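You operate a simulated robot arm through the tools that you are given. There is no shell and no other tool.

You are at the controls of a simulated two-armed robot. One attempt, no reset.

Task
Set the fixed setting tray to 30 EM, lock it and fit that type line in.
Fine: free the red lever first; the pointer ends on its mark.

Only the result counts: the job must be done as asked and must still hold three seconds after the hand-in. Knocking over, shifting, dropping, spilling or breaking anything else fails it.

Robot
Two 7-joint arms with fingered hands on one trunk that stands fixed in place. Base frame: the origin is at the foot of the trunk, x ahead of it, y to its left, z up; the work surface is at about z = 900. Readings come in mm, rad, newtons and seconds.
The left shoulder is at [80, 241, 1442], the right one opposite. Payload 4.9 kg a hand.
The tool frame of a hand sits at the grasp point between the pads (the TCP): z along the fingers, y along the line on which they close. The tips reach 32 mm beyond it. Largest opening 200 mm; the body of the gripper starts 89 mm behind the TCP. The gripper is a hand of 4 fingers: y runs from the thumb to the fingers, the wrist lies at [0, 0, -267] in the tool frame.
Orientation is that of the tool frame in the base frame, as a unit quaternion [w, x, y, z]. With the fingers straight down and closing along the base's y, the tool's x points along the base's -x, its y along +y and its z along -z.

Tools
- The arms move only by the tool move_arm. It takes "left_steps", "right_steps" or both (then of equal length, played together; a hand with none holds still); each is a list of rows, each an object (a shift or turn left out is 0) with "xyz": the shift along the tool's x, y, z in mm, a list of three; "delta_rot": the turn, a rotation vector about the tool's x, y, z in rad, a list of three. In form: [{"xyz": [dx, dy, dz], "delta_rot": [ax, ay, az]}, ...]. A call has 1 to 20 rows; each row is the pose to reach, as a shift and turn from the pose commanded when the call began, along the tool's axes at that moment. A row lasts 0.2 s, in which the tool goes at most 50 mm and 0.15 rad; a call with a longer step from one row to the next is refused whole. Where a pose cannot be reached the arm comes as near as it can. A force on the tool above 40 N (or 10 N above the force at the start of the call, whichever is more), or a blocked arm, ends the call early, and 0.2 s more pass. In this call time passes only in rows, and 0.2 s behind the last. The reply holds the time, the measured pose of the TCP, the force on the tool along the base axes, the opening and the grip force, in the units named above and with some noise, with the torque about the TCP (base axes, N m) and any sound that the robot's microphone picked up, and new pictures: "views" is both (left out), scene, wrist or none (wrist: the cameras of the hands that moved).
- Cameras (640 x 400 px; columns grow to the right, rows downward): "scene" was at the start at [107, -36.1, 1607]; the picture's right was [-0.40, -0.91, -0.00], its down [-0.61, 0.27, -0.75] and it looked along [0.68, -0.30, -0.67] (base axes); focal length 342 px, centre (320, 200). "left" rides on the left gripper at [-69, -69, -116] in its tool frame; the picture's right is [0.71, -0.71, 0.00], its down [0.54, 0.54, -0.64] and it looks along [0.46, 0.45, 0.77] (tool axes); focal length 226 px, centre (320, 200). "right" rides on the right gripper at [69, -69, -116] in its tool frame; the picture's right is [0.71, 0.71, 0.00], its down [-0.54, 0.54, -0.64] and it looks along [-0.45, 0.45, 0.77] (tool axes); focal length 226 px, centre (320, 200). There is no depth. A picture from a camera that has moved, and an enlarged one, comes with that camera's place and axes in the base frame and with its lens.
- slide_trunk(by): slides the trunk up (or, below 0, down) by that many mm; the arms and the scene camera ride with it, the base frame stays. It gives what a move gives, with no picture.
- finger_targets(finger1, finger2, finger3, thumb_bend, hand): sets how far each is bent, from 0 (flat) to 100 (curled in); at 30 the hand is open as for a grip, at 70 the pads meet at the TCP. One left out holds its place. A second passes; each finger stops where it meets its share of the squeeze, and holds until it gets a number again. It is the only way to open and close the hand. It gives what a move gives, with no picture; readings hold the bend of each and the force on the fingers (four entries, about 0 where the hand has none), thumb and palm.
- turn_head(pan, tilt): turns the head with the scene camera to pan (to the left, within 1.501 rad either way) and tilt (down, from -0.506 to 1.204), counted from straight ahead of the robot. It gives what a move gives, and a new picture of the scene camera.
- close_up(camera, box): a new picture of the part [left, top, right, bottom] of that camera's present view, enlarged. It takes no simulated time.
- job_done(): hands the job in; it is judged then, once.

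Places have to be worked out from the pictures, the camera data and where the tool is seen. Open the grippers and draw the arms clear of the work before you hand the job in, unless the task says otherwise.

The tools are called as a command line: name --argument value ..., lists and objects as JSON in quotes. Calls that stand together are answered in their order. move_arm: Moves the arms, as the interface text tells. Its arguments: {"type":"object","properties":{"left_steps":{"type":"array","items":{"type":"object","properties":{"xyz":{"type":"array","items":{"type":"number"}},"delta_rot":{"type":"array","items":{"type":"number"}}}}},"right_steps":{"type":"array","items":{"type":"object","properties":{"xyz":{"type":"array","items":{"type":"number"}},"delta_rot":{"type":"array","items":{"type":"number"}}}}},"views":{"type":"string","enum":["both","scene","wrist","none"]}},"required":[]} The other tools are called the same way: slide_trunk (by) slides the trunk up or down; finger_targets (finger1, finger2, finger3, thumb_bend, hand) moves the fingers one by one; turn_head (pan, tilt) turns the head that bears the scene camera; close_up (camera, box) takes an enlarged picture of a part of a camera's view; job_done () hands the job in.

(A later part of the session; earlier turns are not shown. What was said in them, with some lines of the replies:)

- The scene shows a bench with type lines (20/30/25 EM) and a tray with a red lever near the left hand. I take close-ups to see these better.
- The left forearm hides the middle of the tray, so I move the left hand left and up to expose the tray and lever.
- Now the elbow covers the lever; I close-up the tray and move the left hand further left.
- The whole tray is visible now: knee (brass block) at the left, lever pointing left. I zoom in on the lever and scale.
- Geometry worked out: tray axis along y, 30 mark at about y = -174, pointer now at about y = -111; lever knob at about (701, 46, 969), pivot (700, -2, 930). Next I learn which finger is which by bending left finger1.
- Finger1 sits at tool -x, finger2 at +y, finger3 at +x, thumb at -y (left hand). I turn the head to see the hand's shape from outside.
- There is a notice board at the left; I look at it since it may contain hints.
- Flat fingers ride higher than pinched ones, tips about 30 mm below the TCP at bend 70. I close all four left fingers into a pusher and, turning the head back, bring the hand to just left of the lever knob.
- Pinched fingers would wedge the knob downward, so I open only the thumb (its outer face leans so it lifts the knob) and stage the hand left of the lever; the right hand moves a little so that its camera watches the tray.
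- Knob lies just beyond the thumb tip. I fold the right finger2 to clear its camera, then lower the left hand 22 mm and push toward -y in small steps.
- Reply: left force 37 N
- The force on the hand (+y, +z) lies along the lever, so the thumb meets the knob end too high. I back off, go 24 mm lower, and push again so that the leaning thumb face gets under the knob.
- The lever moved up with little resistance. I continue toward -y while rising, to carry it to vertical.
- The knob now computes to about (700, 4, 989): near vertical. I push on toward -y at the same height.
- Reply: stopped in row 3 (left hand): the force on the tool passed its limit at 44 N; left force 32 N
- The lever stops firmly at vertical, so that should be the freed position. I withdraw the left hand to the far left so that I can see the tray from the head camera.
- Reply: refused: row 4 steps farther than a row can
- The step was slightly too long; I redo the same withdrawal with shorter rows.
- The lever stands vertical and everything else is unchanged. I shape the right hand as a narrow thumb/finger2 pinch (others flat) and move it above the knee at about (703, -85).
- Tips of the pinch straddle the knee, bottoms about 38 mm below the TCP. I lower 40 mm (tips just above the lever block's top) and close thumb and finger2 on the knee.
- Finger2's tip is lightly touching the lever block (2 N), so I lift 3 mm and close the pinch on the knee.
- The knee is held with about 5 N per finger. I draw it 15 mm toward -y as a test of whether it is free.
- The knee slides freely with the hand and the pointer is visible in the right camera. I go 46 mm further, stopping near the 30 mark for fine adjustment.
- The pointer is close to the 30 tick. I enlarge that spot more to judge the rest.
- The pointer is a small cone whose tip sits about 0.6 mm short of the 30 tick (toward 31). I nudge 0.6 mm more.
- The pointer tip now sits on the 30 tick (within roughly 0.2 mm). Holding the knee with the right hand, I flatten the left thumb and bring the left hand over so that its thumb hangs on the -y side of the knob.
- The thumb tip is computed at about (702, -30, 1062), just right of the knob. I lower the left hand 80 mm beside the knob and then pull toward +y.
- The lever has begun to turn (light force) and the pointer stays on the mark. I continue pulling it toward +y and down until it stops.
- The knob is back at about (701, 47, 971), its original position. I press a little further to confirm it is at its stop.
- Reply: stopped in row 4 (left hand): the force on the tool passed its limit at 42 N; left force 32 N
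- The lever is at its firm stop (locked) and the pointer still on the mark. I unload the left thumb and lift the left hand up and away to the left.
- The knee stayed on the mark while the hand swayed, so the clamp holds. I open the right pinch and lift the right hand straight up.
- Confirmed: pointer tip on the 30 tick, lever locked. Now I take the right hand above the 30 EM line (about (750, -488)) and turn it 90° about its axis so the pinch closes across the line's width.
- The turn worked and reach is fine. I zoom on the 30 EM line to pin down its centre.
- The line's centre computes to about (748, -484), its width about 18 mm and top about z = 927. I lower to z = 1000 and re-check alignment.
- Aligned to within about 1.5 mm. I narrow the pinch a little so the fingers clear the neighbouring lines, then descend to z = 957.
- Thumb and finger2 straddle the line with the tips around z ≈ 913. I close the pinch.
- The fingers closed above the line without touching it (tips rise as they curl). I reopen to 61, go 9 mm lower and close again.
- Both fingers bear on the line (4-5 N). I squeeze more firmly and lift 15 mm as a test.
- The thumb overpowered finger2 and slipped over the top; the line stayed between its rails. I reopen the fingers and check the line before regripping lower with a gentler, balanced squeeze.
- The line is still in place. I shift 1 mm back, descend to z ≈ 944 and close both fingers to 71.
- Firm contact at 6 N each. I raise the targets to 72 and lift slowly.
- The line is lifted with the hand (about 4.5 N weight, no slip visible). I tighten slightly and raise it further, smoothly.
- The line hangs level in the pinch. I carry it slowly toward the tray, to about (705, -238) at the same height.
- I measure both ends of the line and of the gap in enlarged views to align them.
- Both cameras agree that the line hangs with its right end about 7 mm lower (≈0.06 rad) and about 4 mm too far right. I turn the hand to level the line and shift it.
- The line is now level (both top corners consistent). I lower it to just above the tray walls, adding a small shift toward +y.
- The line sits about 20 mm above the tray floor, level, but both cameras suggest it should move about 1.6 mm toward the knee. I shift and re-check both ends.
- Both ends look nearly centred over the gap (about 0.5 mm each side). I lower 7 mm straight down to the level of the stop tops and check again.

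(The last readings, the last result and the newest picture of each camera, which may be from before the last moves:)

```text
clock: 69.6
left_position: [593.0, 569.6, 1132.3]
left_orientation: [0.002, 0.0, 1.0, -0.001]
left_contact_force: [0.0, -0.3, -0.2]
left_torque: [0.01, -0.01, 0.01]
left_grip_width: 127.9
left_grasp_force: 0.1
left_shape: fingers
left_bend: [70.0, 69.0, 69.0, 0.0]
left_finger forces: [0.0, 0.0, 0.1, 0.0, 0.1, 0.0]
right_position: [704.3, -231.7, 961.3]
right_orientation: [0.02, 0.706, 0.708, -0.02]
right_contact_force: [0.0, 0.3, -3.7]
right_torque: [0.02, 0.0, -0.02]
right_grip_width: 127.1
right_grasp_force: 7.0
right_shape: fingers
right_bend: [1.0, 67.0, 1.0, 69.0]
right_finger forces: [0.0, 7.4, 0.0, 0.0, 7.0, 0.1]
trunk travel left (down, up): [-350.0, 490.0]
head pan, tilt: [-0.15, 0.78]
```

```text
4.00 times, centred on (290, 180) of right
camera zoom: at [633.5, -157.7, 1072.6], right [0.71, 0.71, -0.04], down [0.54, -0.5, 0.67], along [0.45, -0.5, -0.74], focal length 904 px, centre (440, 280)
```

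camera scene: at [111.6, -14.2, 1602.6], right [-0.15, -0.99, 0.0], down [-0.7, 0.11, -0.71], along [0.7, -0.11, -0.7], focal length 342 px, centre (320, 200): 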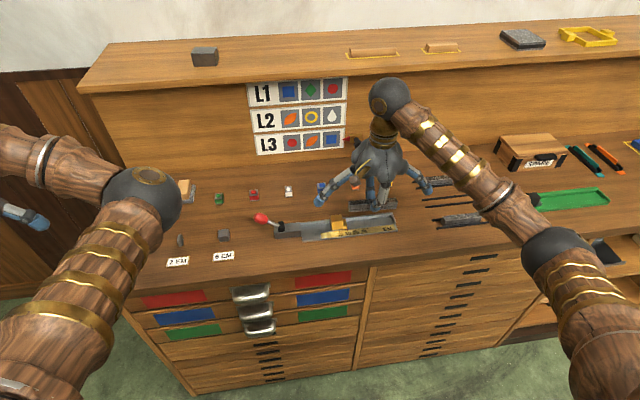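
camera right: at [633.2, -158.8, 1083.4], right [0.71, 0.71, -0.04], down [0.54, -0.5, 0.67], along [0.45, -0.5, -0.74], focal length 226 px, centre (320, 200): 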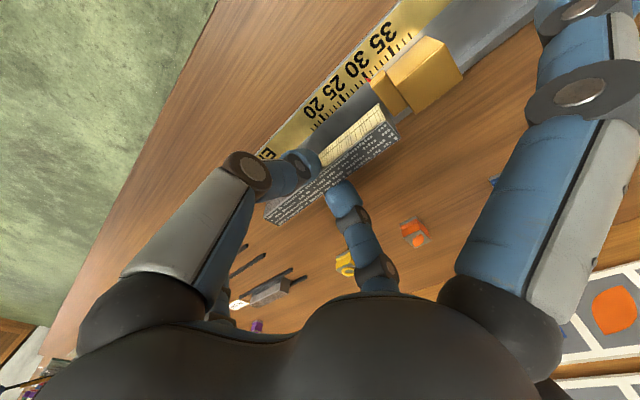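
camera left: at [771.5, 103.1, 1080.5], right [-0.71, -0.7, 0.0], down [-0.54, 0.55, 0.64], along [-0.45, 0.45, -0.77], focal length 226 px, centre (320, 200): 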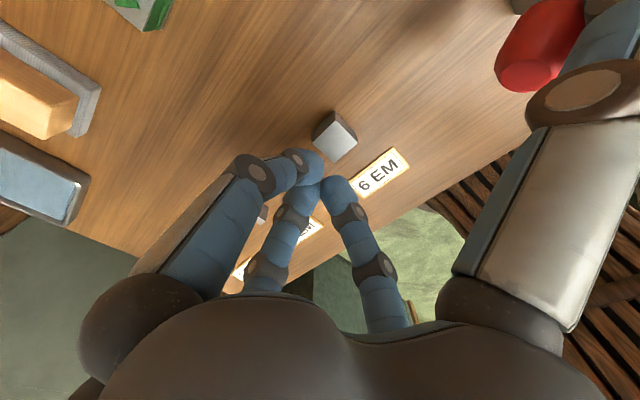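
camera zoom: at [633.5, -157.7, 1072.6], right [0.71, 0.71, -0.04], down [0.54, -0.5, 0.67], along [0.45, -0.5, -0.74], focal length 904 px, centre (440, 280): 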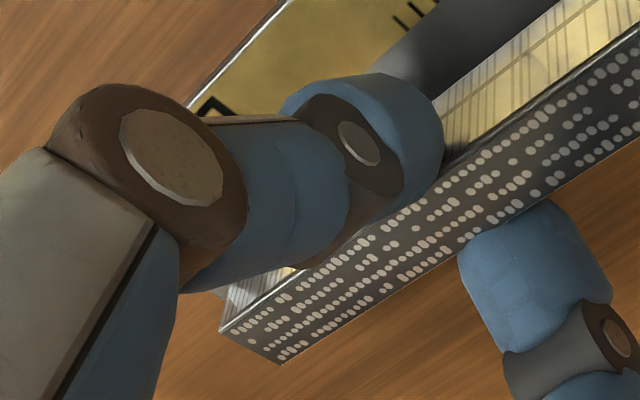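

The left end has caught on top of the knee plate by a fraction of a millimetre (line tilted, right end already down in the slot). I lift 2 mm, shift 0.7 mm toward -y and look.

move_arm --right_steps '[{"xyz": [-0.1, 0, -2]}, {"xyz": [-0.8, 0, -2]}, {"xyz": [-0.8, 0, 0]}]' --views "none"

close_up --camera "scene" --box '[334, 208, 366, 228]'

close_up --camera "scene" --box '[376, 208, 408, 228]'

close_up --camera "right" --box '[350, 70, 410, 130]'

```text
clock: 70.4
left_position: [592.7, 569.9, 1132.3]
left_orientation: [0.001, 0.0, 1.0, -0.001]
left_contact_force: [-0.1, -0.4, 0.0]
left_torque: [-0.01, -0.01, 0.03]
left_grip_width: 128.1
left_grasp_force: 0.1
left_shape: fingers
left_bend: [70.0, 69.0, 69.0, 0.0]
left_finger forces: [0.0, 0.0, 0.0, 0.0, 0.0, 0.0]
right_position: [701.4, -235.7, 959.7]
right_orientation: [0.02, 0.707, 0.707, -0.02]
right_contact_force: [0.6, -0.3, -4.3]
right_torque: [0.05, 0.02, 0.0]
right_grip_width: 127.0
right_grasp_force: 6.9
right_shape: fingers
right_bend: [1.0, 67.0, 1.0, 69.0]
right_finger forces: [0.1, 7.4, 0.0, 0.1, 7.1, 0.1]
trunk travel left (down, up): [-350.0, 490.0]
head pan, tilt: [-0.15, 0.78]
```

```text
16.00 times, centred on (350, 218) of scene
camera zoom: at [111.5, -14.3, 1602.6], right [-0.15, -0.99, 0.0], down [-0.7, 0.11, -0.71], along [0.7, -0.11, -0.7], focal length 5474 px, centre (-160, -88)
```

zoom: 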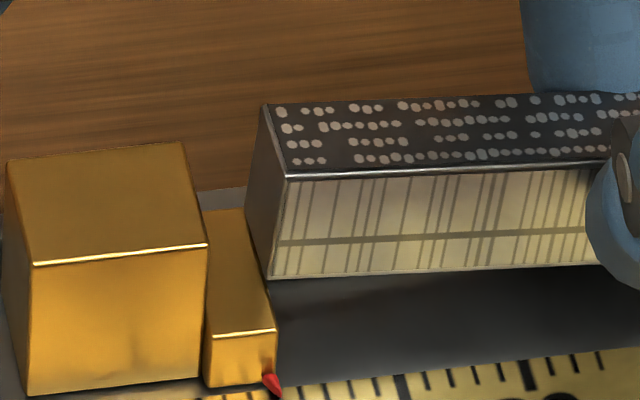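

```text
16.00 times, centred on (392, 218) of scene
camera zoom: at [111.5, -14.3, 1602.6], right [-0.15, -0.99, 0.0], down [-0.7, 0.11, -0.71], along [0.7, -0.11, -0.7], focal length 5474 px, centre (-832, -88)
```

zoom: 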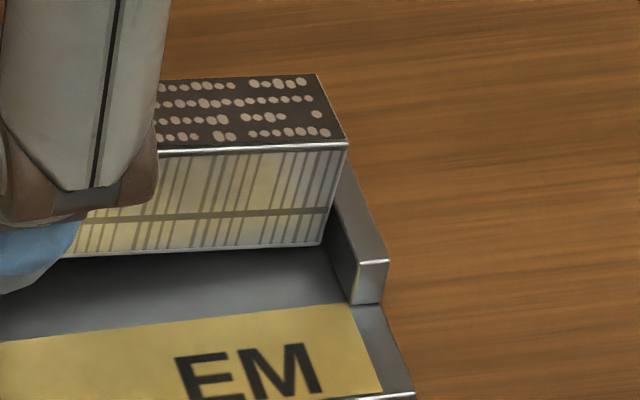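

```text
6.67 times, centred on (380, 100) of right
camera zoom: at [633.2, -158.3, 1072.6], right [0.71, 0.71, -0.04], down [0.54, -0.5, 0.67], along [0.45, -0.5, -0.74], focal length 1507 px, centre (-80, 867)
```

zoom: 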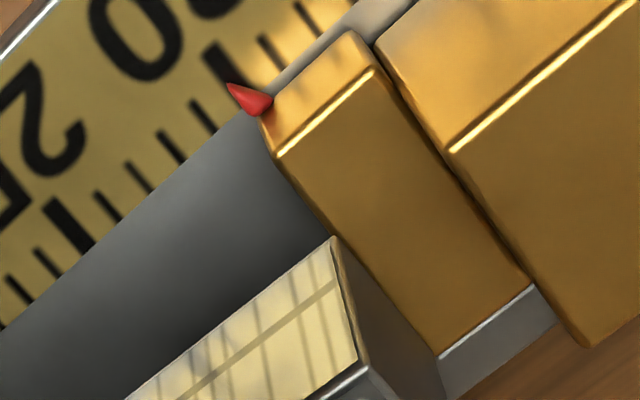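

The line has cleared the knee plate by roughly half a millimetre. I lower in small steps; the right end will touch the floor first and level the line.

move_arm --right_steps '[{"xyz": [0.1, 0, 2]}, {"xyz": [0.2, 0, 4]}]' --views "none"

close_up --camera "scene" --box '[334, 208, 366, 228]'

close_up --camera "scene" --box '[376, 208, 408, 228]'

close_up --camera "right" --box '[350, 70, 410, 130]'

```text
clock: 71.0
left_position: [592.5, 570.0, 1132.2]
left_orientation: [0.002, 0.0, 1.0, -0.001]
left_contact_force: [0.0, 0.2, -0.4]
left_torque: [0.0, 0.07, 0.0]
left_grip_width: 127.7
left_grasp_force: 0.1
left_shape: fingers
left_bend: [70.0, 69.0, 69.0, 0.0]
left_finger forces: [0.0, 0.0, 0.0, 0.1, 0.0, 0.0]
right_position: [701.8, -233.0, 957.9]
right_orientation: [0.021, 0.707, 0.707, -0.019]
right_contact_force: [-1.6, -0.1, 4.5]
right_torque: [0.02, -0.01, -0.01]
right_grip_width: 126.9
right_grasp_force: 10.3
right_shape: fingers
right_bend: [1.0, 67.0, 1.0, 69.0]
right_finger forces: [0.0, 8.8, 0.0, 0.0, 10.7, 0.0]
trunk travel left (down, up): [-350.0, 490.0]
head pan, tilt: [-0.15, 0.78]
```

```text
16.00 times, centred on (350, 218) of scene
camera zoom: at [110.1, -13.9, 1602.9], right [-0.15, -0.99, 0.0], down [-0.7, 0.11, -0.71], along [0.7, -0.11, -0.7], focal length 5474 px, centre (-160, -88)
```

zoom: 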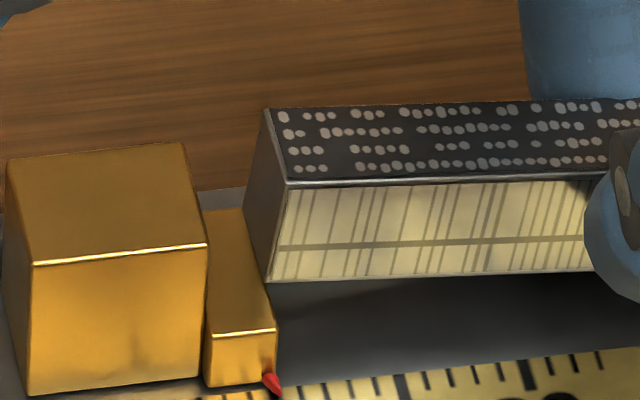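

```text
16.00 times, centred on (392, 218) of scene
camera zoom: at [110.1, -13.9, 1602.9], right [-0.15, -0.99, 0.0], down [-0.7, 0.11, -0.71], along [0.7, -0.11, -0.7], focal length 5474 px, centre (-832, -88)
```

zoom: 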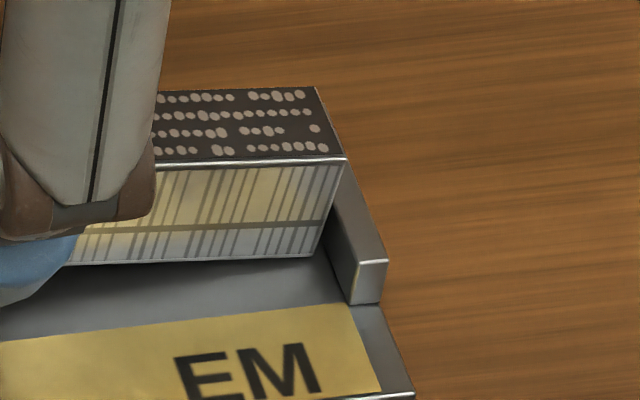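

```text
6.67 times, centred on (380, 100) of right
camera zoom: at [632.4, -158.2, 1070.0], right [0.71, 0.71, -0.04], down [0.54, -0.5, 0.67], along [0.46, -0.5, -0.74], focal length 1507 px, centre (-80, 867)
```

zoom: 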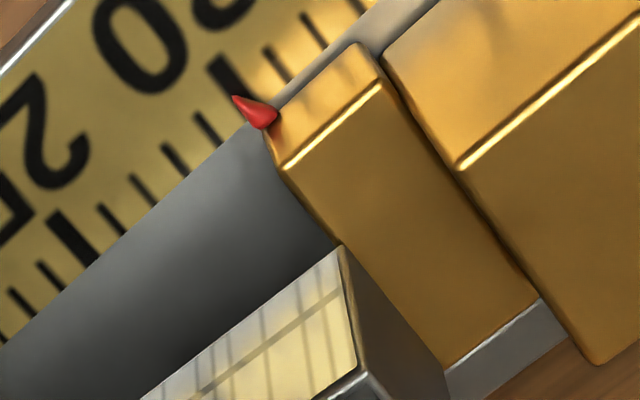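

The left end is still catching on the plate, and the line is now tilted about 0.11 rad in the pinch. I lift 10 mm and turn the hand to level the line again before the next try.

move_arm --right_steps '[{"xyz": [-0.3, 0, -5]}, {"xyz": [-0.6, 0, -10]}, {"xyz": [0.3, 0, -10], "delta_rot": [0, -0.037, 0]}, {"xyz": [1.1, 0, -10], "delta_rot": [0, -0.075, 0]}, {"xyz": [2.0, 0, -10], "delta_rot": [0, -0.112, 0]}]' --views "wrist"

close_up --camera "scene" --box '[334, 204, 366, 224]'

close_up --camera "scene" --box '[376, 204, 408, 224]'

close_up --camera "scene" --box '[320, 180, 416, 240]'

```text
clock: 72.2
left_position: [592.9, 570.5, 1132.4]
left_orientation: [0.001, 0.0, 1.0, -0.002]
left_contact_force: [0.0, 0.6, 0.3]
left_torque: [-0.01, -0.04, -0.01]
left_grip_width: 127.8
left_grasp_force: 0.1
left_shape: fingers
left_bend: [70.0, 69.0, 69.0, 0.0]
left_finger forces: [0.0, 0.0, 0.0, 0.0, 0.0, 0.0]
right_position: [702.2, -231.8, 966.7]
right_orientation: [0.059, 0.704, 0.705, -0.06]
right_contact_force: [0.2, -0.1, -3.8]
right_torque: [0.06, 0.0, 0.01]
right_grip_width: 126.8
right_grasp_force: 6.9
right_shape: fingers
right_bend: [1.0, 67.0, 1.0, 69.0]
right_finger forces: [0.0, 7.3, 0.0, 0.1, 7.0, 0.0]
trunk travel left (down, up): [-350.0, 490.0]
head pan, tilt: [-0.15, 0.78]
camera right: at [632.9, -143.4, 1068.8], right [0.71, 0.7, -0.12], down [0.54, -0.42, 0.73], along [0.46, -0.58, -0.68], focal length 226 px, centre (320, 200)
```

right: 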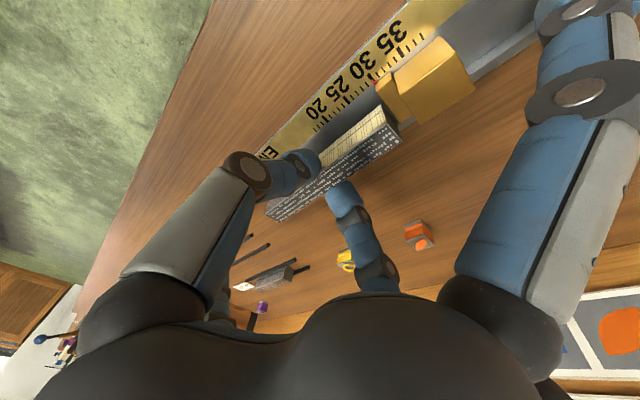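

```text
16.00 times, centred on (350, 214) of scene
camera zoom: at [111.4, -14.0, 1602.6], right [-0.15, -0.99, 0.0], down [-0.7, 0.11, -0.71], along [0.7, -0.11, -0.7], focal length 5474 px, centre (-160, -24)
```

zoom: 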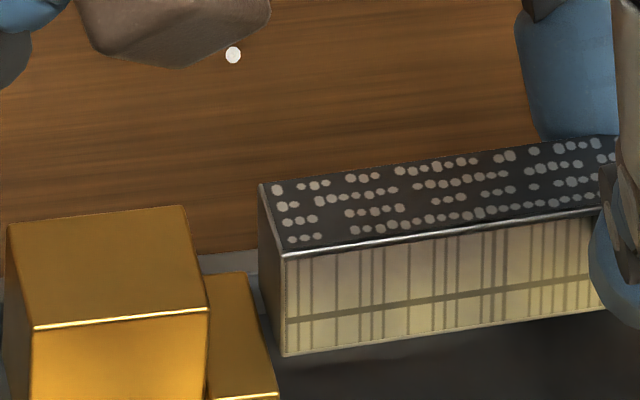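

```text
16.00 times, centred on (392, 214) of scene
camera zoom: at [111.4, -14.0, 1602.6], right [-0.15, -0.99, 0.0], down [-0.7, 0.11, -0.71], along [0.7, -0.11, -0.7], focal length 5474 px, centre (-832, -24)
```

zoom: 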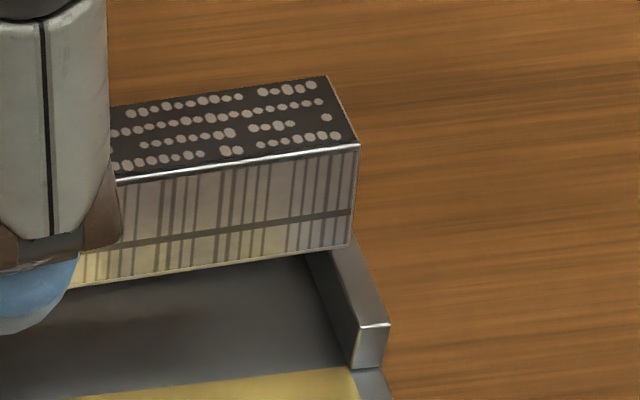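

```text
6.67 times, centred on (368, 210) of scene
camera zoom: at [111.4, -14.0, 1602.6], right [-0.15, -0.99, 0.0], down [-0.7, 0.11, -0.71], along [0.7, -0.11, -0.7], focal length 2281 px, centre (0, 133)
```

zoom: 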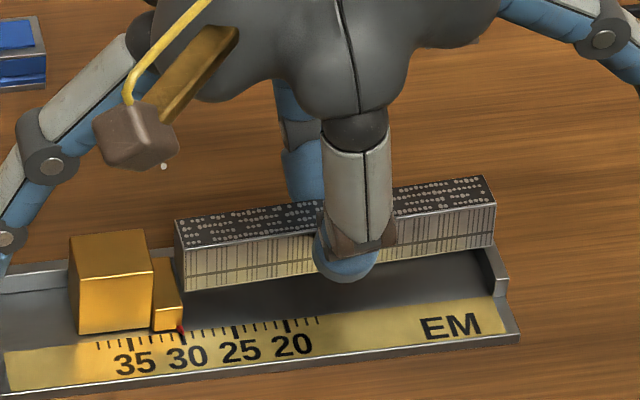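

Now the left end is about 7 mm low (over-corrected, since the line turned back while lifting). I turn back 0.054 rad, keeping the line's centre in place.

move_arm --right_steps '[{"xyz": [-0.8, 0, 0.1], "delta_rot": [0, 0.027, 0]}, {"xyz": [-1.7, 0, 0.3], "delta_rot": [0, 0.054, 0]}]' --views "none"

close_up --camera "scene" --box '[334, 206, 366, 226]'

close_up --camera "scene" --box '[376, 206, 408, 226]'

close_up --camera "right" --box '[350, 70, 410, 130]'

close_up --camera "right" --box '[250, 140, 330, 230]'

```text
clock: 72.8
left_position: [592.7, 569.3, 1132.6]
left_orientation: [0.002, 0.0, 1.0, -0.001]
left_contact_force: [-0.4, 0.3, -0.6]
left_torque: [-0.01, 0.0, -0.01]
left_grip_width: 127.8
left_grasp_force: 0.0
left_shape: fingers
left_bend: [70.0, 69.0, 69.0, 0.0]
left_finger forces: [0.1, 0.0, 0.1, 0.0, 0.0, 0.1]
right_position: [701.6, -233.4, 964.7]
right_orientation: [0.041, 0.706, 0.706, -0.041]
right_contact_force: [-0.4, 0.2, -3.9]
right_torque: [0.03, -0.02, 0.01]
right_grip_width: 127.0
right_grasp_force: 7.1
right_shape: fingers
right_bend: [1.0, 67.0, 1.0, 69.0]
right_finger forces: [0.0, 7.4, 0.0, 0.0, 7.0, 0.2]
trunk travel left (down, up): [-350.0, 490.0]
head pan, tilt: [-0.15, 0.78]
```

```text
16.00 times, centred on (350, 216) of scene
camera zoom: at [111.5, -14.4, 1602.6], right [-0.15, -0.99, 0.0], down [-0.7, 0.11, -0.71], along [0.7, -0.11, -0.7], focal length 5474 px, centre (-160, -56)
```

zoom: 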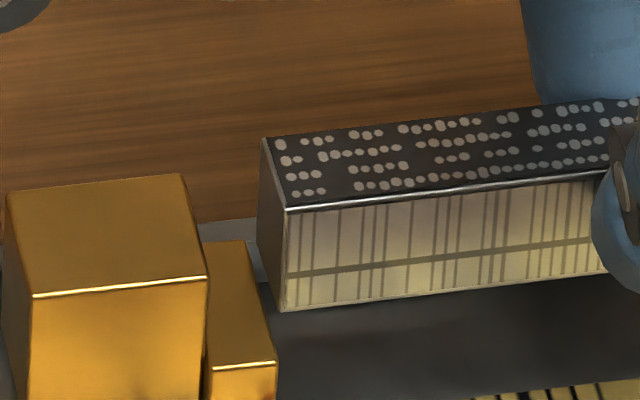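

```text
16.00 times, centred on (392, 216) of scene
camera zoom: at [111.5, -14.4, 1602.6], right [-0.15, -0.99, 0.0], down [-0.7, 0.11, -0.71], along [0.7, -0.11, -0.7], focal length 5474 px, centre (-832, -56)
```

zoom: 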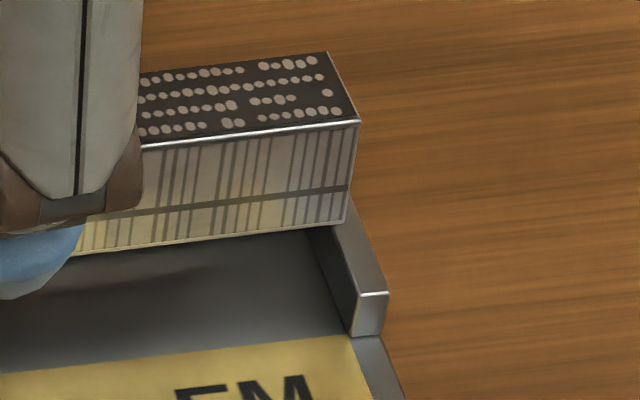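

```text
6.67 times, centred on (380, 100) of right
camera zoom: at [633.5, -151.1, 1073.8], right [0.71, 0.7, -0.08], down [0.54, -0.46, 0.7], along [0.45, -0.54, -0.71], focal length 1507 px, centre (-80, 867)
```

zoom: 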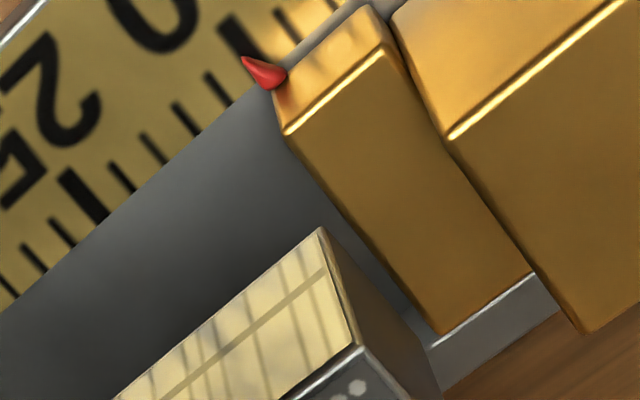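

```text
4.44 times, centred on (290, 185) of right
camera zoom: at [633.5, -151.1, 1073.8], right [0.71, 0.7, -0.08], down [0.54, -0.46, 0.7], along [0.45, -0.54, -0.71], focal length 1005 px, centre (453, 267)
```

zoom: 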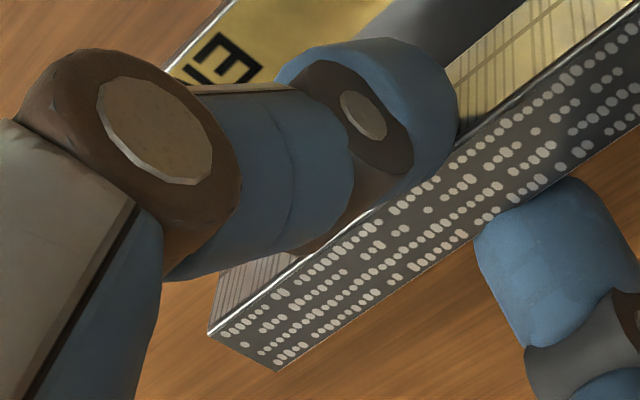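

The line is level again and, triangulating both cameras, about 2.5 mm clear of the jaw on the left and near the stop on the right. I shift 1 mm toward the knee and lower 10 mm gently so that the ends enter the gap.

move_arm --right_steps '[{"xyz": [0.5, 0, 0]}, {"xyz": [1.0, 0, 0]}, {"xyz": [1.15, 0, 1.5]}, {"xyz": [1.35, 0, 3]}, {"xyz": [1.5, 0, 4.5]}, {"xyz": [1.7, 0, 6]}, {"xyz": [1.85, 0, 7.5]}, {"xyz": [2.0, 0, 9]}]' --views "none"

close_up --camera "scene" --box '[334, 208, 366, 228]'

close_up --camera "scene" --box '[376, 208, 408, 228]'

close_up --camera "right" --box '[350, 70, 410, 130]'

```text
clock: 74.6
left_position: [591.8, 570.6, 1132.8]
left_orientation: [0.002, 0.0, 1.0, -0.001]
left_contact_force: [0.5, 0.9, 0.1]
left_torque: [-0.01, -0.01, 0.01]
left_grip_width: 127.9
left_grasp_force: 0.1
left_shape: fingers
left_bend: [70.0, 69.0, 69.0, 0.0]
left_finger forces: [0.0, 0.0, 0.0, 0.0, 0.0, 0.0]
right_position: [702.7, -232.2, 956.8]
right_orientation: [0.04, 0.706, 0.706, -0.041]
right_contact_force: [-0.7, 0.3, -4.6]
right_torque: [0.0, 0.02, 0.02]
right_grip_width: 126.7
right_grasp_force: 6.7
right_shape: fingers
right_bend: [1.0, 67.0, 1.0, 69.0]
right_finger forces: [0.0, 7.3, 0.0, 0.0, 6.9, 0.1]
trunk travel left (down, up): [-350.0, 490.0]
head pan, tilt: [-0.15, 0.78]
```

```text
16.00 times, centred on (350, 218) of scene
camera zoom: at [111.6, -14.3, 1602.6], right [-0.15, -0.99, 0.0], down [-0.7, 0.11, -0.71], along [0.7, -0.11, -0.7], focal length 5474 px, centre (-160, -88)
```

zoom: 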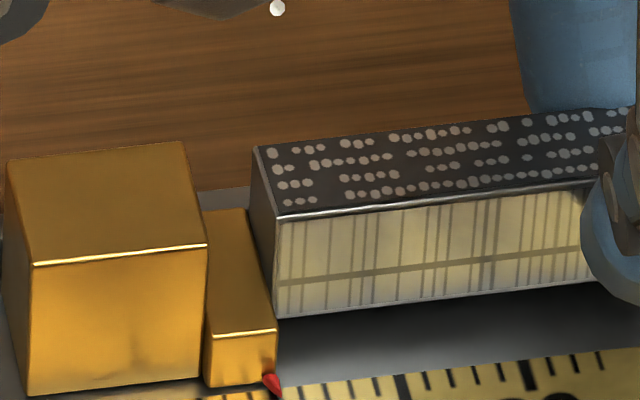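

```text
16.00 times, centred on (392, 218) of scene
camera zoom: at [111.6, -14.3, 1602.6], right [-0.15, -0.99, 0.0], down [-0.7, 0.11, -0.71], along [0.7, -0.11, -0.7], focal length 5474 px, centre (-832, -88)
```

zoom: 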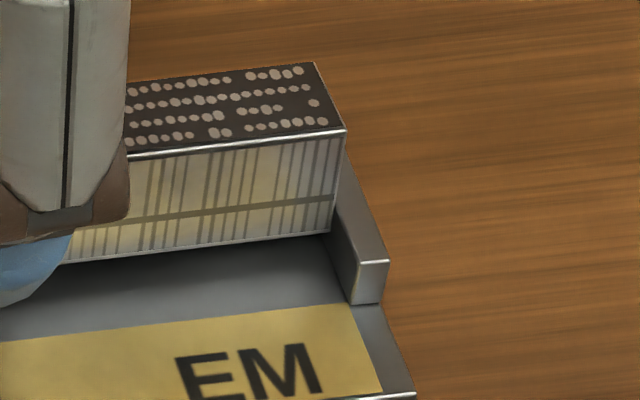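

```text
6.67 times, centred on (380, 100) of right
camera zoom: at [633.3, -150.1, 1064.2], right [0.71, 0.7, -0.08], down [0.54, -0.46, 0.7], along [0.45, -0.54, -0.71], focal length 1507 px, centre (-80, 867)
```

zoom: 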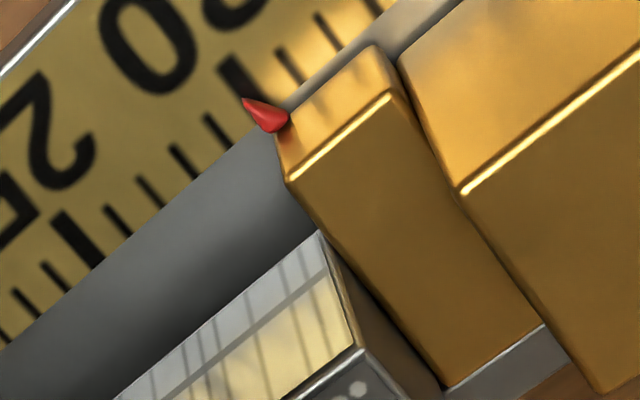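

Both ends are now inside the gap with about 1-2 mm clearance each side and no contact force. I lower 5 mm more.

move_arm --right_steps '[{"xyz": [0.15, 0, 1.3]}, {"xyz": [0.3, 0, 2.6]}, {"xyz": [0.45, 0, 3.9]}, {"xyz": [0.55, 0, 5]}]' --views "none"

close_up --camera "scene" --box '[334, 208, 366, 228]'

close_up --camera "scene" --box '[376, 208, 408, 228]'

close_up --camera "right" --box '[350, 70, 410, 130]'

close_up --camera "right" --box '[260, 130, 420, 290]'

```text
clock: 75.6
left_position: [591.9, 569.7, 1131.8]
left_orientation: [0.003, 0.0, 1.0, -0.001]
left_contact_force: [-0.1, -0.1, -0.1]
left_torque: [-0.04, 0.03, -0.02]
left_grip_width: 127.5
left_grasp_force: 0.1
left_shape: fingers
left_bend: [70.0, 69.0, 69.0, 0.0]
left_finger forces: [0.1, 0.0, 0.1, 0.1, 0.0, 0.1]
right_position: [702.4, -232.7, 953.2]
right_orientation: [0.04, 0.706, 0.706, -0.04]
right_contact_force: [0.3, 0.3, -2.8]
right_torque: [0.01, -0.05, 0.03]
right_grip_width: 126.9
right_grasp_force: 8.0
right_shape: fingers
right_bend: [1.0, 67.0, 1.0, 69.0]
right_finger forces: [0.0, 8.9, 0.0, 0.0, 7.1, 0.0]
trunk travel left (down, up): [-350.0, 490.0]
head pan, tilt: [-0.15, 0.78]
```

```text
16.00 times, centred on (350, 218) of scene
camera zoom: at [111.3, -14.2, 1602.7], right [-0.15, -0.99, 0.0], down [-0.7, 0.11, -0.71], along [0.7, -0.11, -0.7], focal length 5474 px, centre (-160, -88)
```

zoom: 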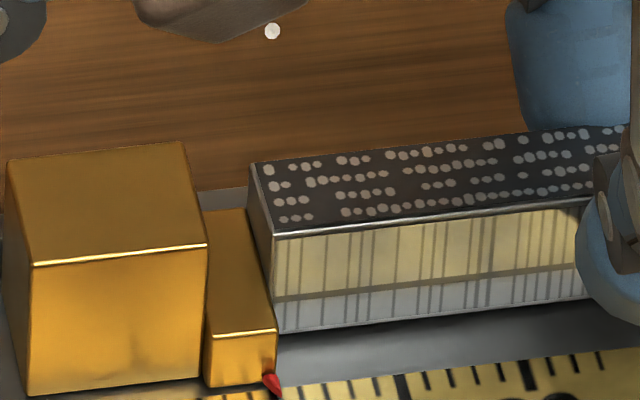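

```text
16.00 times, centred on (392, 218) of scene
camera zoom: at [111.3, -14.2, 1602.7], right [-0.15, -0.99, 0.0], down [-0.7, 0.11, -0.71], along [0.7, -0.11, -0.7], focal length 5474 px, centre (-832, -88)
```

zoom: 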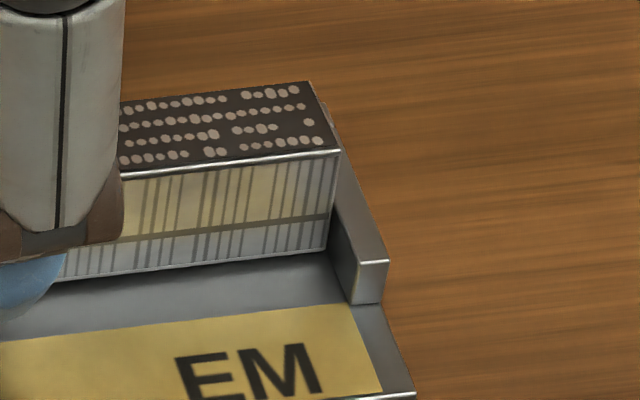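

```text
6.67 times, centred on (380, 100) of right
camera zoom: at [633.1, -149.6, 1059.8], right [0.71, 0.7, -0.08], down [0.54, -0.46, 0.7], along [0.46, -0.54, -0.71], focal length 1507 px, centre (-80, 867)
```

zoom: 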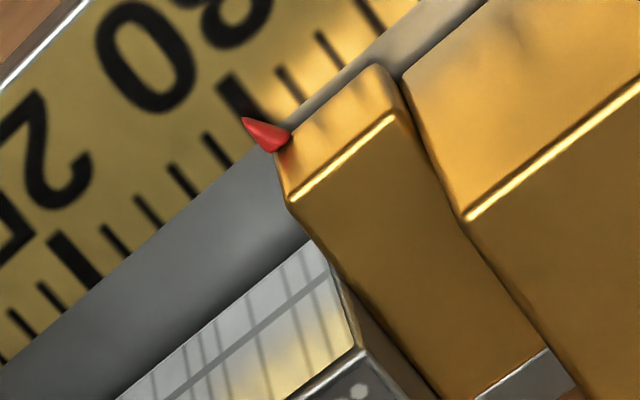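

```text
2.50 times, centred on (340, 210) of right
camera zoom: at [633.1, -149.6, 1059.8], right [0.71, 0.7, -0.08], down [0.54, -0.46, 0.7], along [0.46, -0.54, -0.71], focal length 565 px, centre (270, 175)
```

zoom: 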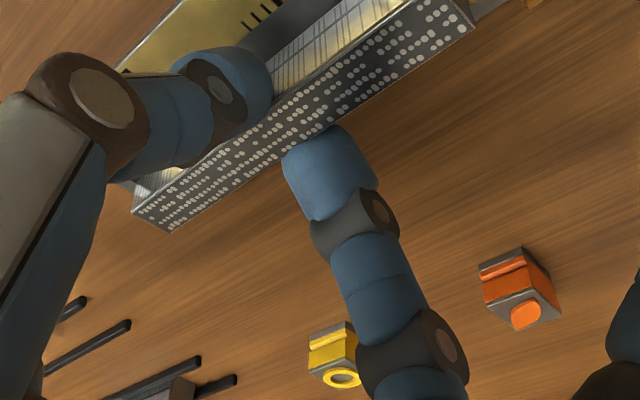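

Finger2 is just touching the back wall; the line's bottom is about 4 mm above the floor and captured between jaw and stop. I ease the squeeze in steps so the line slides down.

finger_targets --hand "right" --finger2 70.5 --thumb_bend 71

finger_targets --hand "right" --finger2 68.5 --thumb_bend 69.5

close_up --camera "scene" --box '[334, 208, 366, 228]'

close_up --camera "scene" --box '[376, 208, 408, 228]'

```text
clock: 76.6
left_position: [592.7, 569.4, 1132.3]
left_orientation: [0.002, 0.0, 1.0, -0.002]
left_contact_force: [0.4, -0.8, 0.4]
left_torque: [0.0, 0.02, -0.02]
left_grip_width: 128.0
left_grasp_force: 0.1
left_shape: fingers
left_bend: [70.0, 69.0, 69.0, 0.0]
left_finger forces: [0.0, 0.0, 0.0, 0.1, 0.1, 0.0]
right_position: [702.1, -231.5, 952.2]
right_orientation: [0.04, 0.706, 0.706, -0.041]
right_contact_force: [0.9, 0.5, 0.7]
right_torque: [-0.03, -0.1, 0.0]
right_grip_width: 127.3
right_grasp_force: 6.0
right_shape: fingers
right_bend: [1.0, 67.0, 1.0, 69.0]
right_finger forces: [0.0, 7.5, 0.1, 0.0, 4.6, 0.0]
trunk travel left (down, up): [-350.0, 490.0]
head pan, tilt: [-0.15, 0.78]
```

```text
clock: 77.6
left_position: [592.6, 569.9, 1131.4]
left_orientation: [0.003, 0.001, 1.0, -0.001]
left_contact_force: [0.2, -0.1, 0.0]
left_torque: [-0.01, -0.03, -0.02]
left_grip_width: 127.8
left_grasp_force: 0.0
left_shape: fingers
left_bend: [70.0, 69.0, 69.0, 0.0]
left_finger forces: [0.0, 0.0, 0.0, 0.0, 0.0, 0.1]
right_position: [702.6, -232.3, 952.4]
right_orientation: [0.041, 0.706, 0.706, -0.041]
right_contact_force: [0.5, -0.8, -0.1]
right_torque: [0.02, -0.05, -0.01]
right_grip_width: 127.6
right_grasp_force: 3.6
right_shape: fingers
right_bend: [1.0, 67.0, 1.0, 68.0]
right_finger forces: [0.0, 3.7, 0.0, 0.1, 2.4, 0.1]
trunk travel left (down, up): [-350.0, 490.0]
head pan, tilt: [-0.15, 0.78]
```

```text
16.00 times, centred on (350, 218) of scene
camera zoom: at [111.1, -14.1, 1602.6], right [-0.15, -0.99, 0.0], down [-0.7, 0.11, -0.71], along [0.7, -0.11, -0.7], focal length 5474 px, centre (-160, -88)
```

zoom: 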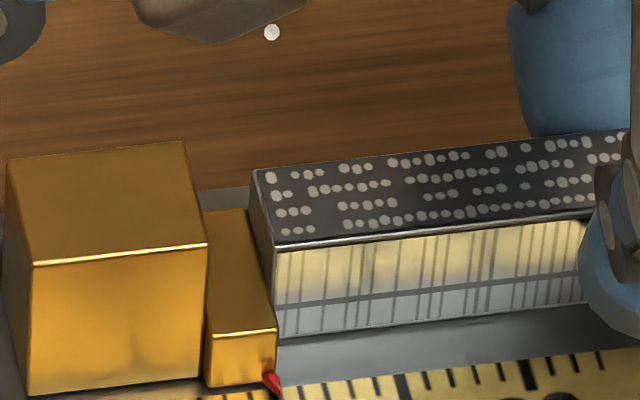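

```text
16.00 times, centred on (392, 218) of scene
camera zoom: at [111.1, -14.1, 1602.6], right [-0.15, -0.99, 0.0], down [-0.7, 0.11, -0.71], along [0.7, -0.11, -0.7], focal length 5474 px, centre (-832, -88)
```

zoom: 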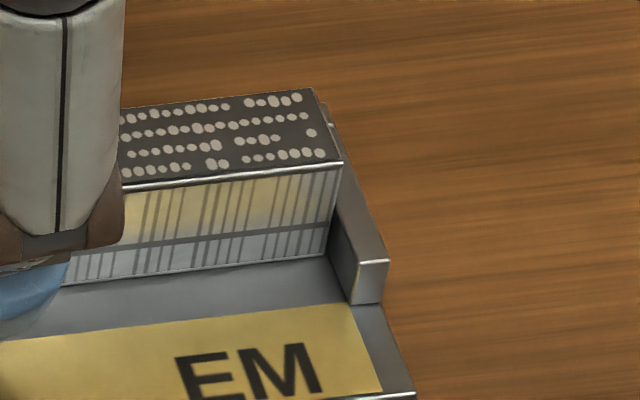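

The line has slid down and rests on the tray floor (no net weight on the hand). I open the fingers a bit, then lift straight up.

finger_targets --hand "right" --finger2 65.5 --thumb_bend 66.5

finger_targets --hand "right" --finger2 63 --thumb_bend 63

close_up --camera "scene" --box '[320, 190, 416, 250]'

close_up --camera "right" --box '[250, 80, 430, 260]'

```text
clock: 78.6
left_position: [592.3, 569.9, 1132.4]
left_orientation: [0.002, 0.0, 1.0, -0.002]
left_contact_force: [0.5, -1.2, 0.3]
left_torque: [0.01, 0.01, 0.02]
left_grip_width: 127.7
left_grasp_force: 0.1
left_shape: fingers
left_bend: [70.0, 69.0, 69.0, 0.0]
left_finger forces: [0.1, 0.0, 0.1, 0.1, 0.0, 0.0]
right_position: [703.1, -231.8, 951.8]
right_orientation: [0.041, 0.706, 0.706, -0.04]
right_contact_force: [-0.1, 0.0, -0.2]
right_torque: [-0.03, 0.03, -0.01]
right_grip_width: 128.2
right_grasp_force: 0.5
right_shape: fingers
right_bend: [1.0, 65.0, 1.0, 66.0]
right_finger forces: [0.1, 0.4, 0.0, 0.1, 0.0, 0.0]
trunk travel left (down, up): [-350.0, 490.0]
head pan, tilt: [-0.15, 0.78]
```

```text
clock: 79.6
left_position: [592.0, 571.0, 1132.9]
left_orientation: [0.001, 0.0, 1.0, -0.002]
left_contact_force: [0.1, 0.0, 0.4]
left_torque: [0.04, -0.04, -0.03]
left_grip_width: 127.7
left_grasp_force: 0.0
left_shape: fingers
left_bend: [70.0, 69.0, 69.0, 0.0]
left_finger forces: [0.0, 0.1, 0.1, 0.0, 0.1, 0.0]
right_position: [700.8, -231.3, 952.2]
right_orientation: [0.04, 0.706, 0.706, -0.041]
right_contact_force: [-1.1, -0.3, 0.2]
right_torque: [0.04, -0.01, 0.02]
right_grip_width: 129.5
right_grasp_force: 0.2
right_shape: fingers
right_bend: [1.0, 63.0, 1.0, 63.0]
right_finger forces: [0.0, 0.0, 0.1, 0.0, 0.1, 0.0]
trunk travel left (down, up): [-350.0, 490.0]
head pan, tilt: [-0.15, 0.78]
```

```text
6.67 times, centred on (368, 220) of scene
camera zoom: at [111.1, -14.1, 1602.7], right [-0.15, -0.99, 0.0], down [-0.7, 0.11, -0.71], along [0.7, -0.11, -0.7], focal length 2281 px, centre (0, 67)
```

zoom: 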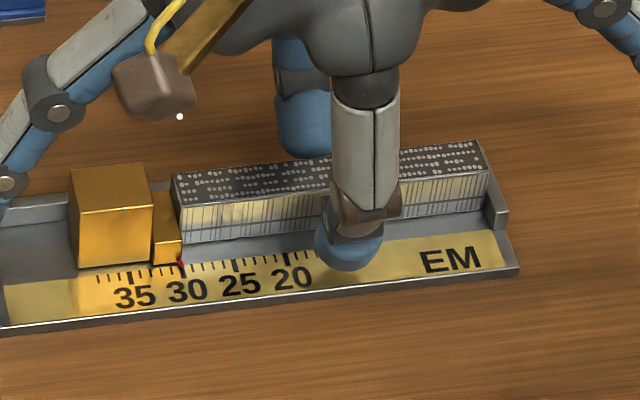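

```text
2.22 times, centred on (340, 170) of right
camera zoom: at [632.9, -149.5, 1059.8], right [0.71, 0.7, -0.08], down [0.54, -0.46, 0.7], along [0.46, -0.54, -0.71], focal length 502 px, centre (276, 267)
```

zoom: 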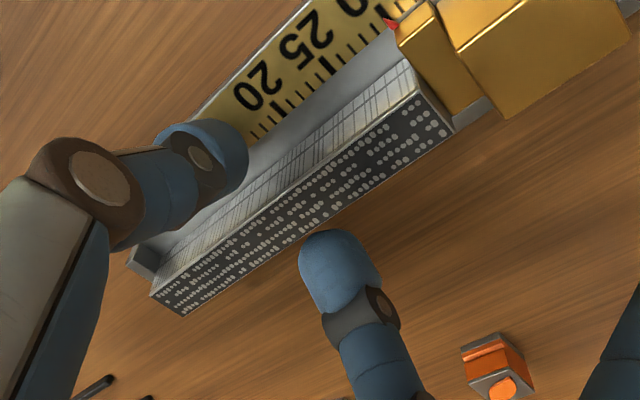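

Fingers are free of the line. I lift the right hand straight up and move it away to the right.

move_arm --right_steps '[{"xyz": [-1.2, 0, -10]}, {"xyz": [-3.5, 0, -30]}, {"xyz": [-7, 0, -60]}, {"xyz": [-11.6, 0, -99]}, {"xyz": [-35, 0, -125]}, {"xyz": [-75, 0, -140]}, {"xyz": [-115, 0, -145]}, {"xyz": [-155, 0, -150]}, {"xyz": [-195, 0, -155]}, {"xyz": [-235, 0, -160]}, {"xyz": [-275, 0, -165]}]'

close_up --camera "scene" --box '[326, 200, 406, 250]'

close_up --camera "scene" --box '[334, 208, 366, 228]'

close_up --camera "scene" --box '[376, 208, 408, 228]'

close_up --camera "scene" --box '[240, 190, 340, 250]'

```text
clock: 82.0
left_position: [591.3, 569.1, 1133.5]
left_orientation: [0.003, -0.001, 1.0, -0.001]
left_contact_force: [-0.1, -0.1, 0.6]
left_torque: [-0.01, -0.01, -0.06]
left_grip_width: 127.6
left_grasp_force: 0.1
left_shape: fingers
left_bend: [70.0, 69.0, 69.0, 0.0]
left_finger forces: [0.1, 0.0, 0.1, 0.0, 0.0, 0.1]
right_position: [701.9, -486.6, 1148.8]
right_orientation: [0.041, 0.706, 0.706, -0.041]
right_contact_force: [0.3, 0.2, 0.1]
right_torque: [-0.01, 0.01, 0.0]
right_grip_width: 129.4
right_grasp_force: 0.1
right_shape: fingers
right_bend: [1.0, 63.0, 1.0, 63.0]
right_finger forces: [0.0, 0.0, 0.0, 0.1, 0.0, 0.1]
trunk travel left (down, up): [-350.0, 490.0]
head pan, tilt: [-0.15, 0.78]
camera scene: at [110.3, -15.6, 1602.7], right [-0.15, -0.99, 0.0], down [-0.7, 0.11, -0.71], along [0.7, -0.11, -0.7], focal length 342 px, centre (320, 200)
camera right: at [633.5, -405.1, 1255.9], right [0.71, 0.7, -0.08], down [0.54, -0.46, 0.7], along [0.46, -0.54, -0.71], focal length 226 px, centre (320, 200)
```

scene: 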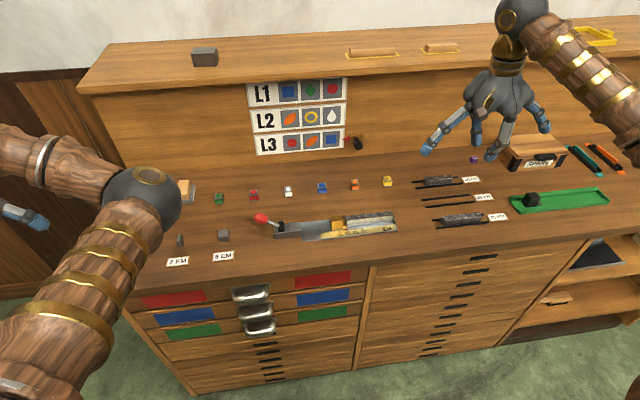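
right: 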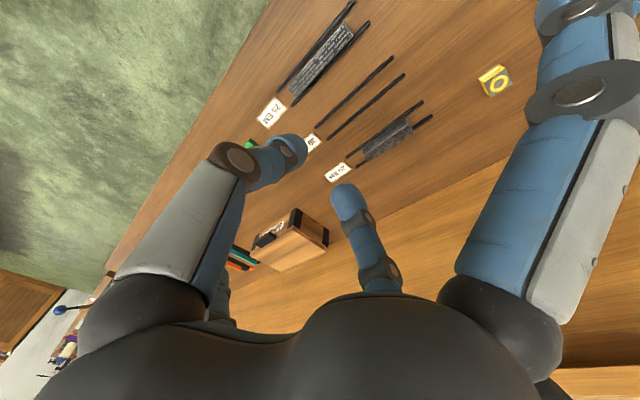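

```text
8.00 times, centred on (366, 225) of scene
camera zoom: at [110.3, -15.6, 1602.7], right [-0.15, -0.99, 0.0], down [-0.7, 0.11, -0.71], along [0.7, -0.11, -0.7], focal length 2737 px, centre (-48, 0)
```

zoom: 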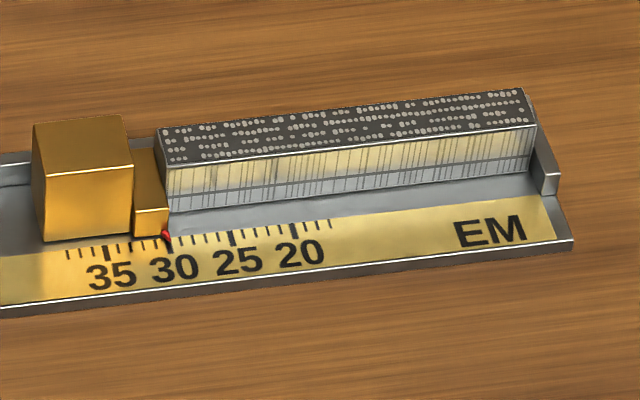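

```text
16.00 times, centred on (350, 218) of scene
camera zoom: at [110.3, -15.6, 1602.7], right [-0.15, -0.99, 0.0], down [-0.7, 0.11, -0.71], along [0.7, -0.11, -0.7], focal length 5474 px, centre (-160, -88)
```

zoom: 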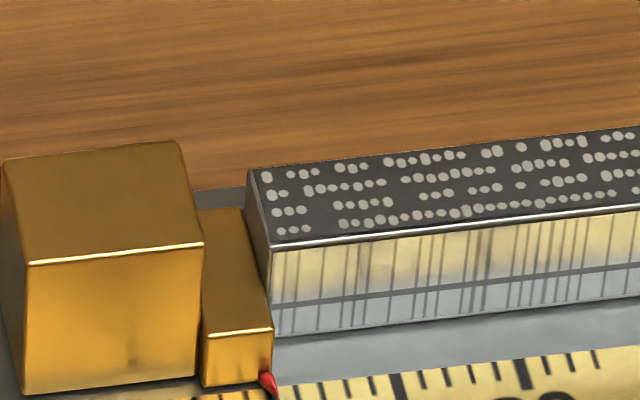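

```text
16.00 times, centred on (392, 218) of scene
camera zoom: at [110.3, -15.6, 1602.7], right [-0.15, -0.99, 0.0], down [-0.7, 0.11, -0.71], along [0.7, -0.11, -0.7], focal length 5474 px, centre (-832, -88)
```

zoom: 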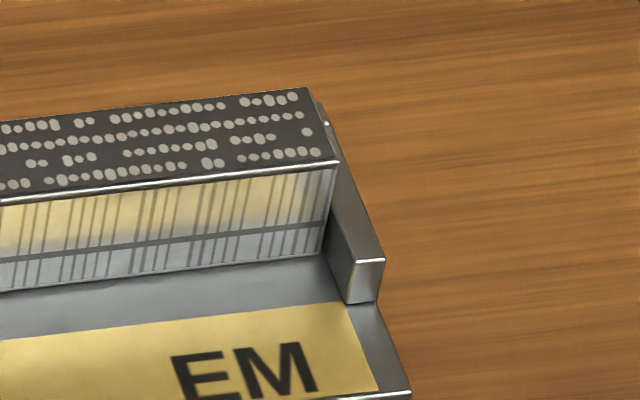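

```text
6.40 times, centred on (290, 220) of scene
camera zoom: at [110.3, -15.6, 1602.7], right [-0.15, -0.99, 0.0], down [-0.7, 0.11, -0.71], along [0.7, -0.11, -0.7], focal length 2190 px, centre (512, 72)
```

zoom: 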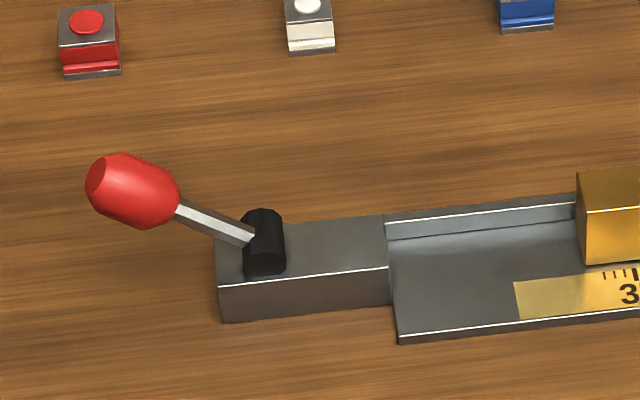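

The 30 EM line sits flat between jaw and stop, the pointer is on 30 and the lever is in its locked position. I open both hands fully, well clear of the work.

finger_targets --hand "right" --finger1 30 --finger2 30 --finger3 30 --thumb_bend 30

finger_targets --hand "left" --finger1 30 --finger2 30 --finger3 30 --thumb_bend 30

close_up --camera "scene" --box '[328, 212, 360, 232]'

close_up --camera "scene" --box '[240, 160, 560, 260]'

```text
clock: 83.0
left_position: [591.6, 570.0, 1132.8]
left_orientation: [0.002, 0.0, 1.0, -0.001]
left_contact_force: [-0.1, 0.3, 0.3]
left_torque: [0.01, 0.02, 0.02]
left_grip_width: 127.7
left_grasp_force: 0.0
left_shape: fingers
left_bend: [70.0, 69.0, 69.0, 0.0]
left_finger forces: [0.0, 0.1, 0.0, 0.1, 0.0, 0.0]
right_position: [702.8, -485.1, 1147.9]
right_orientation: [0.041, 0.706, 0.706, -0.041]
right_contact_force: [1.1, 0.9, 1.0]
right_torque: [-0.03, -0.01, -0.02]
right_grip_width: 140.1
right_grasp_force: 0.1
right_shape: fingers
right_bend: [30.0, 30.0, 30.0, 30.0]
right_finger forces: [0.0, 0.1, 0.0, 0.1, 0.0, 0.1]
trunk travel left (down, up): [-350.0, 490.0]
head pan, tilt: [-0.15, 0.78]
```

```text
clock: 84.0
left_position: [591.9, 569.2, 1131.9]
left_orientation: [0.003, -0.001, 1.0, -0.002]
left_contact_force: [0.2, 0.6, -0.5]
left_torque: [0.01, 0.01, 0.01]
left_grip_width: 139.9
left_grasp_force: 0.1
left_shape: fingers
left_bend: [30.0, 30.0, 30.0, 30.0]
left_finger forces: [0.0, 0.0, 0.0, 0.1, 0.1, 0.0]
right_position: [702.9, -485.7, 1148.1]
right_orientation: [0.04, 0.706, 0.706, -0.04]
right_contact_force: [1.5, 0.3, -0.3]
right_torque: [0.02, 0.01, 0.0]
right_grip_width: 140.3
right_grasp_force: 0.1
right_shape: fingers
right_bend: [30.0, 30.0, 30.0, 30.0]
right_finger forces: [0.1, 0.0, 0.0, 0.0, 0.0, 0.0]
trunk travel left (down, up): [-350.0, 490.0]
head pan, tilt: [-0.15, 0.78]
```

```text
16.00 times, centred on (344, 222) of scene
camera zoom: at [111.1, -14.2, 1602.7], right [-0.15, -0.99, 0.0], down [-0.7, 0.11, -0.71], along [0.7, -0.11, -0.7], focal length 5474 px, centre (-64, -152)
```

zoom: 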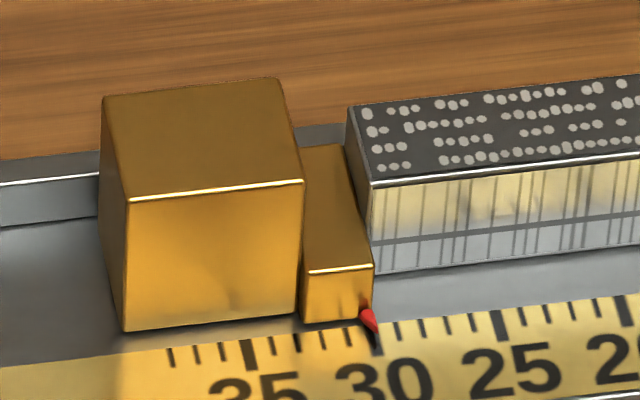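

```text
2.00 times, centred on (400, 210) of scene
camera zoom: at [111.1, -14.2, 1602.7], right [-0.15, -0.99, 0.0], down [-0.7, 0.11, -0.71], along [0.7, -0.11, -0.7], focal length 684 px, centre (160, 180)
```

zoom: 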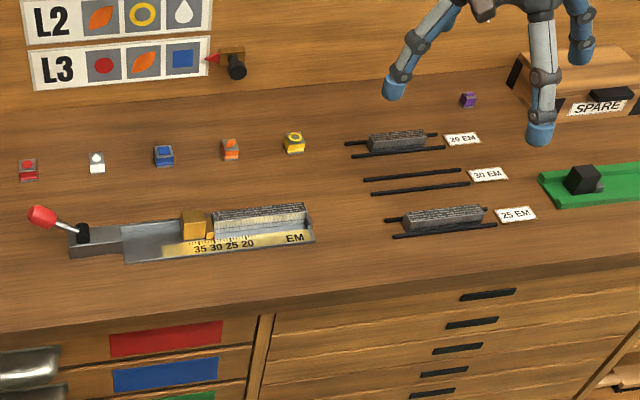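

Everything matches: the pointer is unmoved on 30, the lever is locked, the line is seated between jaw and stop, the other items are undisturbed, and the hands are open and clear. I hand the job in.

job_done

```text
The job is handed in.
```

I've handed the job in: the tray is set to 30 EM and locked, with the 30 EM type line fitted in it.

- **Setting:** I freed the red lever, slid the knee to 30 EM, and pushed the lever back to its stop. In the last picture the pointer is on the 30 mark, where it was when I locked it.
- **Type line:** It sits level on the tray floor between the knee and the end stop. It looks about 5 mm short of the back wall. I left it there rather than risk knocking it.
- **Along the way:** My first lift of the line slipped, and its left end caught on the knee plate once while I was lowering it. Neither shifted the setting.
- **Everything else:** I saw nothing else on the bench moved. Both hands are open and clear of the work.

The hand-in reply gave no result, so I don't know yet how it was judged.
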